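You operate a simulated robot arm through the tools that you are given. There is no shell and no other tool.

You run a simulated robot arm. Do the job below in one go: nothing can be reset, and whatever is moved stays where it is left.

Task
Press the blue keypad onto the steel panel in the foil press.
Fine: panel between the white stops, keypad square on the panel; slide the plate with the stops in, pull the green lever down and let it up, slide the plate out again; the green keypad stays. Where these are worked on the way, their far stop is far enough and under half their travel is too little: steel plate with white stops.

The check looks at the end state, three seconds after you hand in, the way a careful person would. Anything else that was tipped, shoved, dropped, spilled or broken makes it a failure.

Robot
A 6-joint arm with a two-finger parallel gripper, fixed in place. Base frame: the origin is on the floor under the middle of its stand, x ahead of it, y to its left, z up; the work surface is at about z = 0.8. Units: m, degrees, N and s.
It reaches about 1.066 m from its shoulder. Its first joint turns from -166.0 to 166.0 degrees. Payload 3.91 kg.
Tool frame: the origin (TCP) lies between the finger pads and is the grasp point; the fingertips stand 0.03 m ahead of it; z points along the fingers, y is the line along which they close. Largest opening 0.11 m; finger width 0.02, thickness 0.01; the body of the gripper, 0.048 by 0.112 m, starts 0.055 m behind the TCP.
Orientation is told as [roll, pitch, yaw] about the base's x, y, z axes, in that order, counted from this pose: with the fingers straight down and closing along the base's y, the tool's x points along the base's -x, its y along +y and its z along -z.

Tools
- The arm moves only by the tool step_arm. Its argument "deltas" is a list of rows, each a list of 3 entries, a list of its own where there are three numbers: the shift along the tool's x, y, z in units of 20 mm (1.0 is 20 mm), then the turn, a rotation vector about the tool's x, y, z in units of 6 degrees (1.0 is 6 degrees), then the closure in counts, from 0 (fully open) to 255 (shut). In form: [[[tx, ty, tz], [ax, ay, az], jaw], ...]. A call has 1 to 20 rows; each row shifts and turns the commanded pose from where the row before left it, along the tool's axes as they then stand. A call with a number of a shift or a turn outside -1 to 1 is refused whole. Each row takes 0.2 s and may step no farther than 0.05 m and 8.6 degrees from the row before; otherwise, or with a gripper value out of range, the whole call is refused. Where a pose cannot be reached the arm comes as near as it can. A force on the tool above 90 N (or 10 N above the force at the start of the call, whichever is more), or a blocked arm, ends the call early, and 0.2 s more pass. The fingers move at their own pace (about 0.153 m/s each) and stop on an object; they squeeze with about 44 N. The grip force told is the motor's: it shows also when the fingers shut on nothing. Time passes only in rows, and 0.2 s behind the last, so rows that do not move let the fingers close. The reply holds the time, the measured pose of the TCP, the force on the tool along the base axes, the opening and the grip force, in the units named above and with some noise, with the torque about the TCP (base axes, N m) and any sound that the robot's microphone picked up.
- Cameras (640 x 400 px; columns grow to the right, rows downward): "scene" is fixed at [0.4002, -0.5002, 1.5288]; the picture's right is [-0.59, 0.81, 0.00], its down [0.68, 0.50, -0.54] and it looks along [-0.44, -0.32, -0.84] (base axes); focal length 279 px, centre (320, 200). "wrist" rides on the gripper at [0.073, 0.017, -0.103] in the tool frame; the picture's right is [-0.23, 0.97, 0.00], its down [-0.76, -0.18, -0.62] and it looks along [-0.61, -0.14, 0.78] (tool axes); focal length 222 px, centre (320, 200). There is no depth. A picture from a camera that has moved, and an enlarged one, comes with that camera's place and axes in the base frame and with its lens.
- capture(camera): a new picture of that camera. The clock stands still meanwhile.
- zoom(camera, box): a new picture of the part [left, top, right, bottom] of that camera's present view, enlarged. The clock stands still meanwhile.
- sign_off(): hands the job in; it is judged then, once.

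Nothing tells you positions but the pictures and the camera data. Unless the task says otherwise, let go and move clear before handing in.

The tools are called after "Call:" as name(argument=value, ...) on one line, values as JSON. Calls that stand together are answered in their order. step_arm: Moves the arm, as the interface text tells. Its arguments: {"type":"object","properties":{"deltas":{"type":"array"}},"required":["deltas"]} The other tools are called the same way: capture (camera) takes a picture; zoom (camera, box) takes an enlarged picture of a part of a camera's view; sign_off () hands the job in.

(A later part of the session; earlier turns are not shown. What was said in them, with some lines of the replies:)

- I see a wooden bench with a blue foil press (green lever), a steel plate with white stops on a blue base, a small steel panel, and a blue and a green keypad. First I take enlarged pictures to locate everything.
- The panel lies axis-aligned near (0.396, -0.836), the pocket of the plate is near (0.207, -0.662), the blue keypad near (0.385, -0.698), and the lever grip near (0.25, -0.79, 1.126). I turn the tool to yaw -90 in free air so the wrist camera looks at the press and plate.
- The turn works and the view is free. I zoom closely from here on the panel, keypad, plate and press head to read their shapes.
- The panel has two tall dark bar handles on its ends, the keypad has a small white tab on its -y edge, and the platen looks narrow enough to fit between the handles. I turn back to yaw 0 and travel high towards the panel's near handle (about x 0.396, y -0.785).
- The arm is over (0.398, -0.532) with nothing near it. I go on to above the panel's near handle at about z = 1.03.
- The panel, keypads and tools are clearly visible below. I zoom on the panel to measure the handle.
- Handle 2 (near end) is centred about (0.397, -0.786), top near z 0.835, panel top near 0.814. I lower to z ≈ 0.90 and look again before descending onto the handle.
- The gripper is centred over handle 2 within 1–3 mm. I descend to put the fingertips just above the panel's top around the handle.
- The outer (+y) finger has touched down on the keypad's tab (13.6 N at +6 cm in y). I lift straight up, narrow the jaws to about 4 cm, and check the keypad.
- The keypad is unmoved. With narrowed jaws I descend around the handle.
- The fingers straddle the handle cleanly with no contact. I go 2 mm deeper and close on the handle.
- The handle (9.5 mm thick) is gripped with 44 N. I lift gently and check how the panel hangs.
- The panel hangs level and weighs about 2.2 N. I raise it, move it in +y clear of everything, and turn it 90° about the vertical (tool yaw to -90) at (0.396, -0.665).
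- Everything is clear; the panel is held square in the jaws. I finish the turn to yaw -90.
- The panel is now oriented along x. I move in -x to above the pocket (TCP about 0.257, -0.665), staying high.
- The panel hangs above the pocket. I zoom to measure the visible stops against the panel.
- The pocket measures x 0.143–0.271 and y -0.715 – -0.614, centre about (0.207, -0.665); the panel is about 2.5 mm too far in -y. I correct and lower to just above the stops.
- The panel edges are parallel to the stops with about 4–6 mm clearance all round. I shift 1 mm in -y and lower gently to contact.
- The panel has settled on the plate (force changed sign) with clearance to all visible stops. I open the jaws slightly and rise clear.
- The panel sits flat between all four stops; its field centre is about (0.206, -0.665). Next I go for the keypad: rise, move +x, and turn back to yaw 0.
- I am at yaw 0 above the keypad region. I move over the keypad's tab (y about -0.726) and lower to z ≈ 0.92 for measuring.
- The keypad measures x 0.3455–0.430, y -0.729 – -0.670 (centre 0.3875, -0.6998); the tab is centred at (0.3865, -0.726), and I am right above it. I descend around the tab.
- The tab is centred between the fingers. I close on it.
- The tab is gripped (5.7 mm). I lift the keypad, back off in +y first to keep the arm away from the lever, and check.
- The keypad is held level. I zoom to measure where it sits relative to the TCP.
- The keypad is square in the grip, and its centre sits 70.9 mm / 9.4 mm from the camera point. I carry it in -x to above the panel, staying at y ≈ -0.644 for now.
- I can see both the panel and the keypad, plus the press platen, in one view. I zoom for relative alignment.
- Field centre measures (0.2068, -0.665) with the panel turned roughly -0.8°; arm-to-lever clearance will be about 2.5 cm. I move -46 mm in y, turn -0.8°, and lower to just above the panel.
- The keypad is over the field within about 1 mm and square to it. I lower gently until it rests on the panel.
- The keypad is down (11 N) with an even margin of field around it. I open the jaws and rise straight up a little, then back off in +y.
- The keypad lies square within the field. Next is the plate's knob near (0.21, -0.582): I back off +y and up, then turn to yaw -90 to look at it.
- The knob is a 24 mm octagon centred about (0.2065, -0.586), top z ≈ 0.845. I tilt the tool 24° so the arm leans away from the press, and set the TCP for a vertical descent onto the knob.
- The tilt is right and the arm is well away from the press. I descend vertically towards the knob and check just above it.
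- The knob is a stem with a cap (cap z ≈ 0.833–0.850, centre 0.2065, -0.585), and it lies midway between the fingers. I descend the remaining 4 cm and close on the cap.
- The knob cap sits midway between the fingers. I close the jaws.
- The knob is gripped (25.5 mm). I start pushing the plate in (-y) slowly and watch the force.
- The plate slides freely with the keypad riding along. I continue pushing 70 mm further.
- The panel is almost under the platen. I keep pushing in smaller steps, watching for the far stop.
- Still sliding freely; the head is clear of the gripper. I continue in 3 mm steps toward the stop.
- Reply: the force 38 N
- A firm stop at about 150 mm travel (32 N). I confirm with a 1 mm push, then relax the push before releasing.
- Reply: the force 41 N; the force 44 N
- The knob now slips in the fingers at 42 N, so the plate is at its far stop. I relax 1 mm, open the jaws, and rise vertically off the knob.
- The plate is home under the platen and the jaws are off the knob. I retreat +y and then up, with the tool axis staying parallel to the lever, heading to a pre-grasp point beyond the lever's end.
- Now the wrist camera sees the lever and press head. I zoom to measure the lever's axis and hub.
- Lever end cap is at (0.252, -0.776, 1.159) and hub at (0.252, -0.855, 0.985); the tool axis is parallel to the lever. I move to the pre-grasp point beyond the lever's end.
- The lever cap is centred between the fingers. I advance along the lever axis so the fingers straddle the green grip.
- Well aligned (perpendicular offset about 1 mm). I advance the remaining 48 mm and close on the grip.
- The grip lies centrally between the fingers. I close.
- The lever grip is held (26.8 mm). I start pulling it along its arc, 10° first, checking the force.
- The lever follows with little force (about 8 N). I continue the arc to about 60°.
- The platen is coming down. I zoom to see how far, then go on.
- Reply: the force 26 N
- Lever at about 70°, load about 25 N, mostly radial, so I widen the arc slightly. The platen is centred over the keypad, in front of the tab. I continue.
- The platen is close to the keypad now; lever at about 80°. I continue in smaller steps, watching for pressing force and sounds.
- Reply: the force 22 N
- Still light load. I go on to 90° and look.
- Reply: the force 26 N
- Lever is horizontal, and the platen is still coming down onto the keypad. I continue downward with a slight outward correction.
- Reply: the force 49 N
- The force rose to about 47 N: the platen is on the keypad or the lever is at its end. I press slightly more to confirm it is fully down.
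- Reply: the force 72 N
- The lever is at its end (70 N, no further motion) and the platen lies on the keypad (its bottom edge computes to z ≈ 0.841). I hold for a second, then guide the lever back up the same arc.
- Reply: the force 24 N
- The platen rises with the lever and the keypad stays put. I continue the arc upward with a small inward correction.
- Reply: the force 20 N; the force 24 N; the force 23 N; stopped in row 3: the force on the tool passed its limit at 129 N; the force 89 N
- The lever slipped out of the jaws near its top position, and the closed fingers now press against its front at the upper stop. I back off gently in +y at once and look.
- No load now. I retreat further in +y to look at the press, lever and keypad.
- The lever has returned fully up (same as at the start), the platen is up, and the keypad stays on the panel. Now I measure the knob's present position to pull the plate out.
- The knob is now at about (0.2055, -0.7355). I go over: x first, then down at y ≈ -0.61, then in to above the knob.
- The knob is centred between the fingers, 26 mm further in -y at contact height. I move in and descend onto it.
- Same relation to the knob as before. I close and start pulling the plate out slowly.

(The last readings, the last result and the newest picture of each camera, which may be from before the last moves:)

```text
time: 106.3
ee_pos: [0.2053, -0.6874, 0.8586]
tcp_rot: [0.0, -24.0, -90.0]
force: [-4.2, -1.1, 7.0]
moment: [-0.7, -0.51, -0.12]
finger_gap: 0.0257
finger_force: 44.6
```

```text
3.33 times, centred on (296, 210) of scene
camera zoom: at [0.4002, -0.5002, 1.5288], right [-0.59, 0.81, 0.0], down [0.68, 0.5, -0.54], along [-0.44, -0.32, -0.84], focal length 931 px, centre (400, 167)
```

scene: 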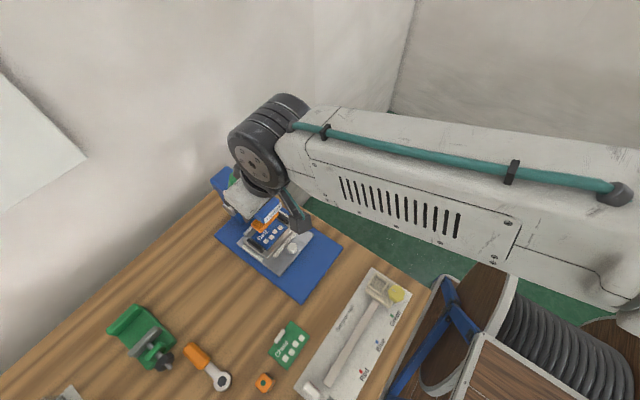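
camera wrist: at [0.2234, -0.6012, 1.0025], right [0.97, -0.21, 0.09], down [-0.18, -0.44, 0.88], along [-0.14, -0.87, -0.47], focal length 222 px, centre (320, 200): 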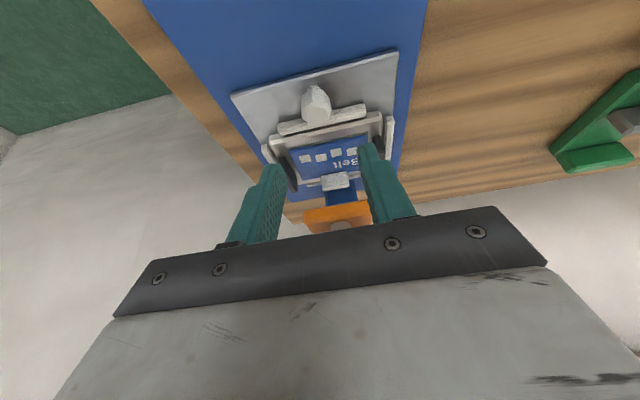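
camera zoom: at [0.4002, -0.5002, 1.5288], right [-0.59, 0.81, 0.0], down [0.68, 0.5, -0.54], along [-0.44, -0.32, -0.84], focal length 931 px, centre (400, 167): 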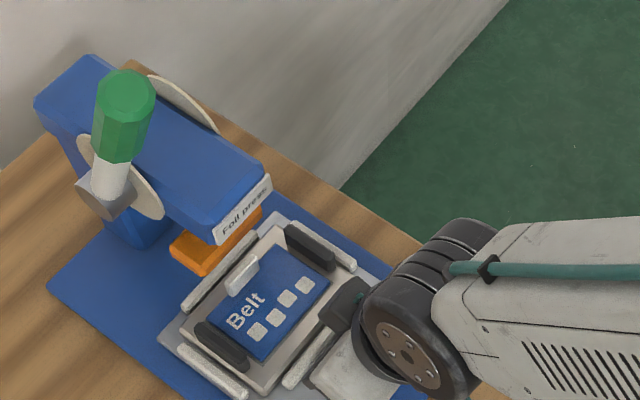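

The plate slides out freely with panel and keypad square on it. I continue outwards another 70 mm.

Call:
step_arm(deltas=[[[0.183, 0, -0.0815], [0, 0, 0], 255], [[0.365, 0, -0.163], [0, 0, 0], 255], [[0.457, 0, -0.204], [0, 0, 0], 255], [[0.457, 0, -0.204], [0, 0, 0], 255], [[0.457, 0, -0.204], [0, 0, 0], 255], [[0.457, 0, -0.204], [0, 0, 0], 255], [[0.365, 0, -0.163], [0, 0, 0], 255], [[0.274, 0, -0.122], [0, 0, 0], 255], [[0.183, 0, -0.0815], [0, 0, 0], 255], [[0, 0, 0], [0, 0, 0], 255]])

Call:
zoom(camera="scene", box=[200, 170, 392, 290])

```text
time: 108.5
ee_pos: [0.2047, -0.6171, 0.8575]
tcp_rot: [0.1, -24.0, -90.0]
force: [-6.2, 0.3, 9.4]
moment: [0.4, -0.38, 0.0]
finger_gap: 0.0252
finger_force: 45.3
```

```text
3.33 times, centred on (296, 230) of scene
camera zoom: at [0.4002, -0.5002, 1.5288], right [-0.59, 0.81, 0.0], down [0.68, 0.5, -0.54], along [-0.44, -0.32, -0.84], focal length 931 px, centre (400, 100)
```

zoom: 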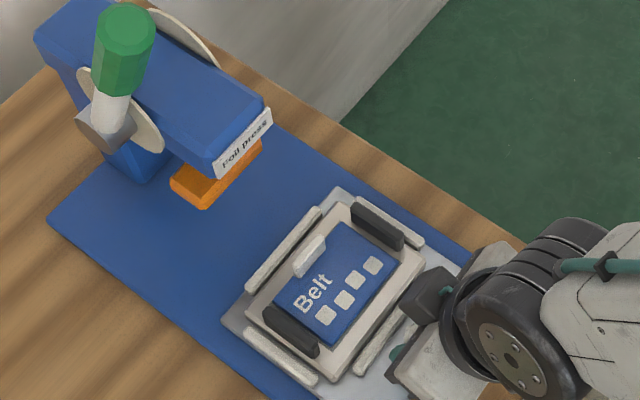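

About 40 mm remain to the starting position. I pull on, slowing towards the outer stop.

Call:
step_arm(deltas=[[[0.183, 0, -0.0815], [0, 0, 0], 255], [[0.365, 0, -0.163], [0, 0, 0], 255], [[0.365, 0, -0.163], [0, 0, 0], 255], [[0.274, 0, -0.122], [0, 0, 0], 255], [[0.274, 0, -0.122], [0, 0, 0], 255], [[0.183, 0, -0.0815], [0, 0, 0], 255], [[0.091, 0, -0.041], [0, 0, 0], 255], [[0.046, 0, -0.02], [0, 0, 0], 255], [[0, 0, 0], [0, 0, 0], 255]])

```text
time: 110.5
ee_pos: [0.2043, -0.5776, 0.8563]
tcp_rot: [0.0, -23.8, -90.0]
force: [-4.5, -0.1, 4.2]
moment: [0.21, -0.47, -0.04]
finger_gap: 0.0253
finger_force: 44.6
```

I am back at the starting position; I feel gently for the outer stop.

Call:
step_arm(deltas=[[[0.046, 0, -0.02], [0, 0, 0], 255], [[0.046, 0, -0.02], [0, 0, 0], 255], [[0, 0, 0], [0, 0, 0], 255]])

Call:
zoom(camera="scene", box=[240, 200, 400, 300])

```text
time: 111.3
ee_pos: [0.2051, -0.5769, 0.8572]
tcp_rot: [-0.1, -24.0, -90.0]
force: [-5.3, -12.7, -1.7]
moment: [-0.1, -0.52, 0.08]
finger_gap: 0.0253
finger_force: 44.9
```

```text
4.00 times, centred on (320, 250) of scene
camera zoom: at [0.4002, -0.5002, 1.5288], right [-0.59, 0.81, 0.0], down [0.68, 0.5, -0.54], along [-0.44, -0.32, -0.84], focal length 1117 px, centre (320, 0)
```

zoom: 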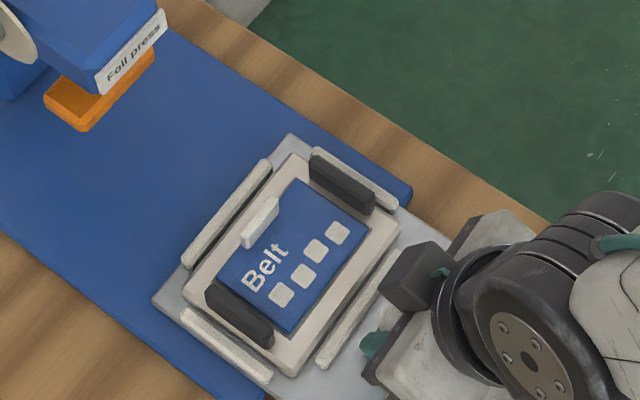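

The outer stop is felt (13 N). I relax slightly, open the jaws, and rise off the knob.

Call:
step_arm(deltas=[[[-0.03, 0, 0.013], [0, 0, 0], 255], [[0, 0, 0], [0, 0, 0], 200], [[0, 0, 0], [0, 0, 0], 150], [[0, 0, 0], [0, 0, 0], 140], [[-0.2, 0, -0.457], [0, 0, 0], 140], [[-0.407, 0, -0.9135], [0, 0, 0], 140], [[-0.407, 0, -0.9135], [0, 0, 0], 140], [[-0.407, 0, -0.9135], [0, 0, 0], 140], [[-0.407, 0, -0.9135], [0, 0, 0], 140], [[-0.407, 0, -0.9135], [0, 0, 0], 140], [[-0.407, 0, -0.9135], [0, 0, 0], 140], [[-0.407, 0, -0.9135], [0, 0, 0], 140], [[-0.407, 0, -0.9135], [0, 0, 0], 140], [[0, 0, 0], [0, 0, 0], 140]])

Call:
capture(camera="wrist")

Call:
zoom(camera="wrist", box=[240, 60, 416, 170])

Call:
capture(camera="scene")

```text
time: 114.3
ee_pos: [0.2062, -0.5761, 1.0263]
tcp_rot: [0.1, -23.9, -90.1]
force: [0.4, 0.3, -1.0]
moment: [-0.02, -0.01, -0.06]
finger_gap: 0.0498
finger_force: 0.1
```

```text
taken
camera wrist: at [0.2239, -0.4683, 1.0921], right [0.97, -0.21, 0.09], down [-0.18, -0.44, 0.88], along [-0.14, -0.87, -0.47], focal length 222 px, centre (320, 200)
```

wrist: 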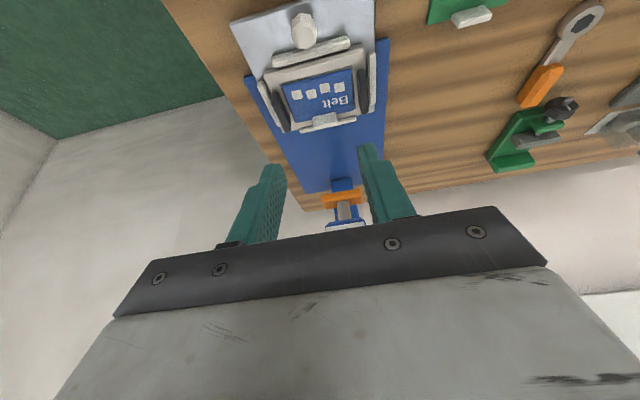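

```text
3.64 times, centred on (328, 115) of wrist
camera zoom: at [0.2239, -0.4683, 1.0921], right [0.97, -0.21, 0.09], down [-0.18, -0.44, 0.88], along [-0.14, -0.87, -0.47], focal length 808 px, centre (291, 509)
```

zoom: 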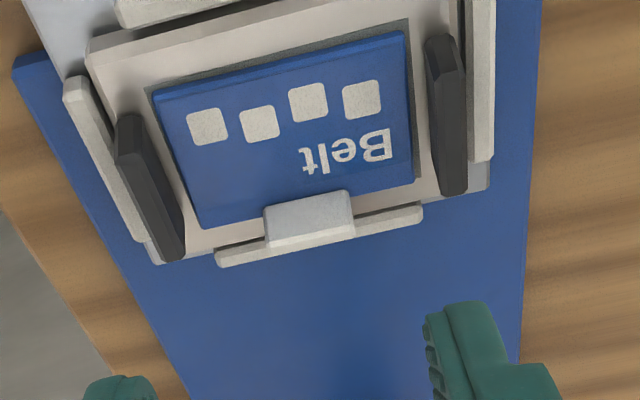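

```text
taken
```

scene: 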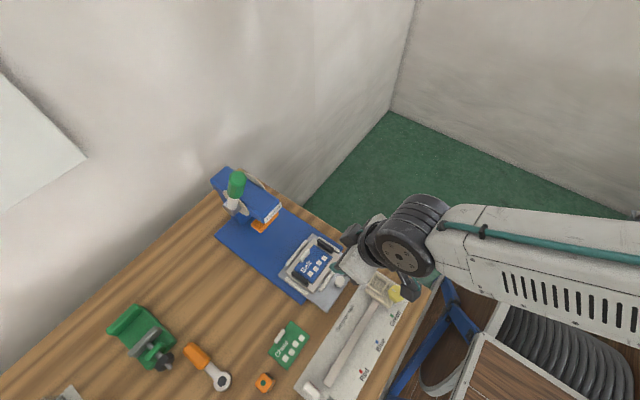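

Everything is in place: plate out, keypad square on the panel, lever up. I rise to a clear height for a final look.

Call:
step_arm(deltas=[[[-0.407, 0, -0.9135], [0, 0, 0], 140], [[-0.407, 0, -0.9135], [0, 0, 0], 140], [[-0.407, 0, -0.9135], [0, 0, 0], 140], [[-0.407, 0, -0.9135], [0, 0, 0], 140], [[-0.407, 0, -0.9135], [0, 0, 0], 140], [[-0.407, 0, -0.9135], [0, 0, 0], 140], [[0.9132, 0, -0.4075], [0, 0, 0], 140], [[0.9132, 0, -0.4075], [0, 0, 0], 140], [[0.9132, 0, -0.4075], [0, 0, 0], 140], [[0.9132, 0, -0.4075], [0, 0, 0], 140], [[0, 0, 0], [0, 0, 0], 140]])

Call:
capture(camera="scene")

Call:
zoom(camera="scene", box=[260, 220, 388, 300])

Call:
zoom(camera="scene", box=[90, 260, 410, 400])

```text
time: 116.7
ee_pos: [0.204, -0.4975, 1.1471]
tcp_rot: [0.0, -24.0, -90.0]
force: [0.0, 1.3, 0.2]
moment: [0.02, 0.03, -0.02]
finger_gap: 0.0498
finger_force: 0.1
```

```text
taken
```

scene: 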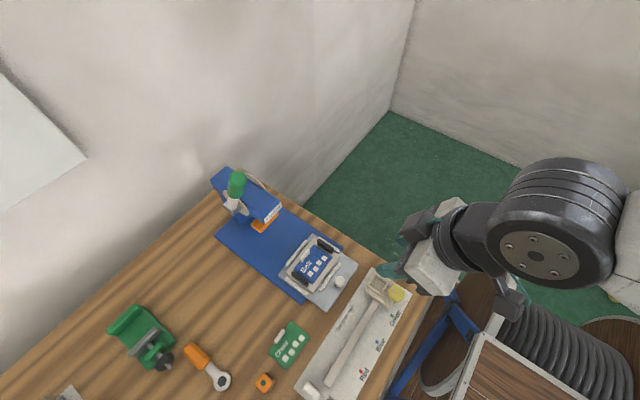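

```text
5.00 times, centred on (324, 260) of scene
camera zoom: at [0.4002, -0.5002, 1.5288], right [-0.59, 0.81, 0.0], down [0.68, 0.5, -0.54], along [-0.44, -0.32, -0.84], focal length 1397 px, centre (300, -100)
```

zoom: 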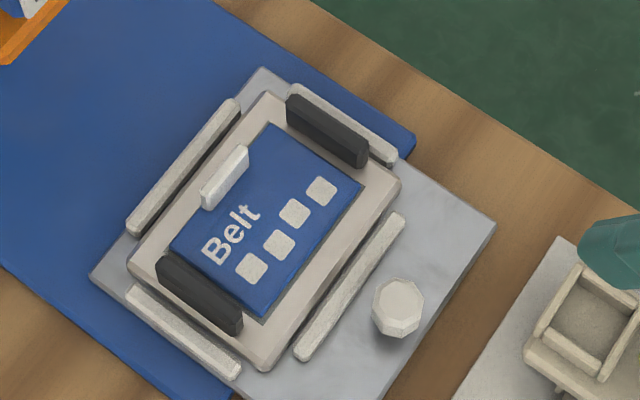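

```text
2.00 times, centred on (250, 330) of scene
camera zoom: at [0.4002, -0.5002, 1.5288], right [-0.59, 0.81, 0.0], down [0.68, 0.5, -0.54], along [-0.44, -0.32, -0.84], focal length 559 px, centre (460, -60)
```

zoom: 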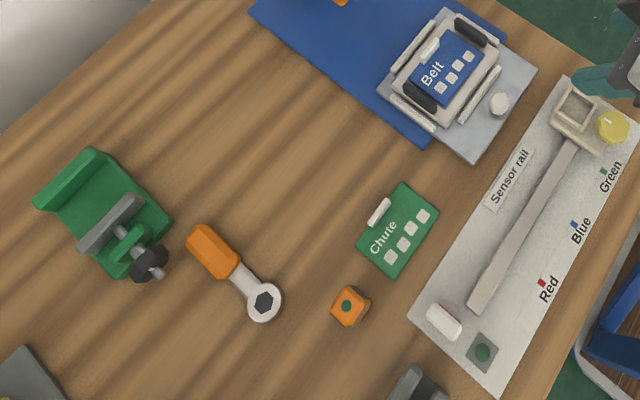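

The panel lies between the white stops with the blue keypad square on it. The plate is back at its outer stop, the lever is up, and the green keypad and everything else are where they started. The jaws are open and clear, so I hand in.

Call:
sign_off()

```text
The job is handed in.
```

The blue keypad is pressed onto the steel panel. The panel is between the white stops on the slid-out plate, and I've handed the job in.

- **Placement:** The panel rests flat between all four stops, about 4 mm clear. The keypad is square on it, within about 1 mm of centre.
- **Plate:** I pushed it in about 150 mm to its far stop, then pulled it back out until I felt the outer stop.
- **Press:** I pulled the lever down to its end stop, with about 70 N on the tool. The platen came down onto the keypad, and I held it there for about a second. Nothing in the readings confirms the bond itself.
- **Lever slip:** I guided the lever back up, but it slipped out of the jaws near the top. The closed fingers then pushed it against its upper stop, peaking at about 129 N. It shows no change and is back where it started.
- **Keypad tab:** While reaching for the panel, one finger briefly pressed down on the blue keypad's tab (about 14 N). The keypad did not move.

The green keypad and everything else in view are where they started. The gripper is open and clear of the bench.
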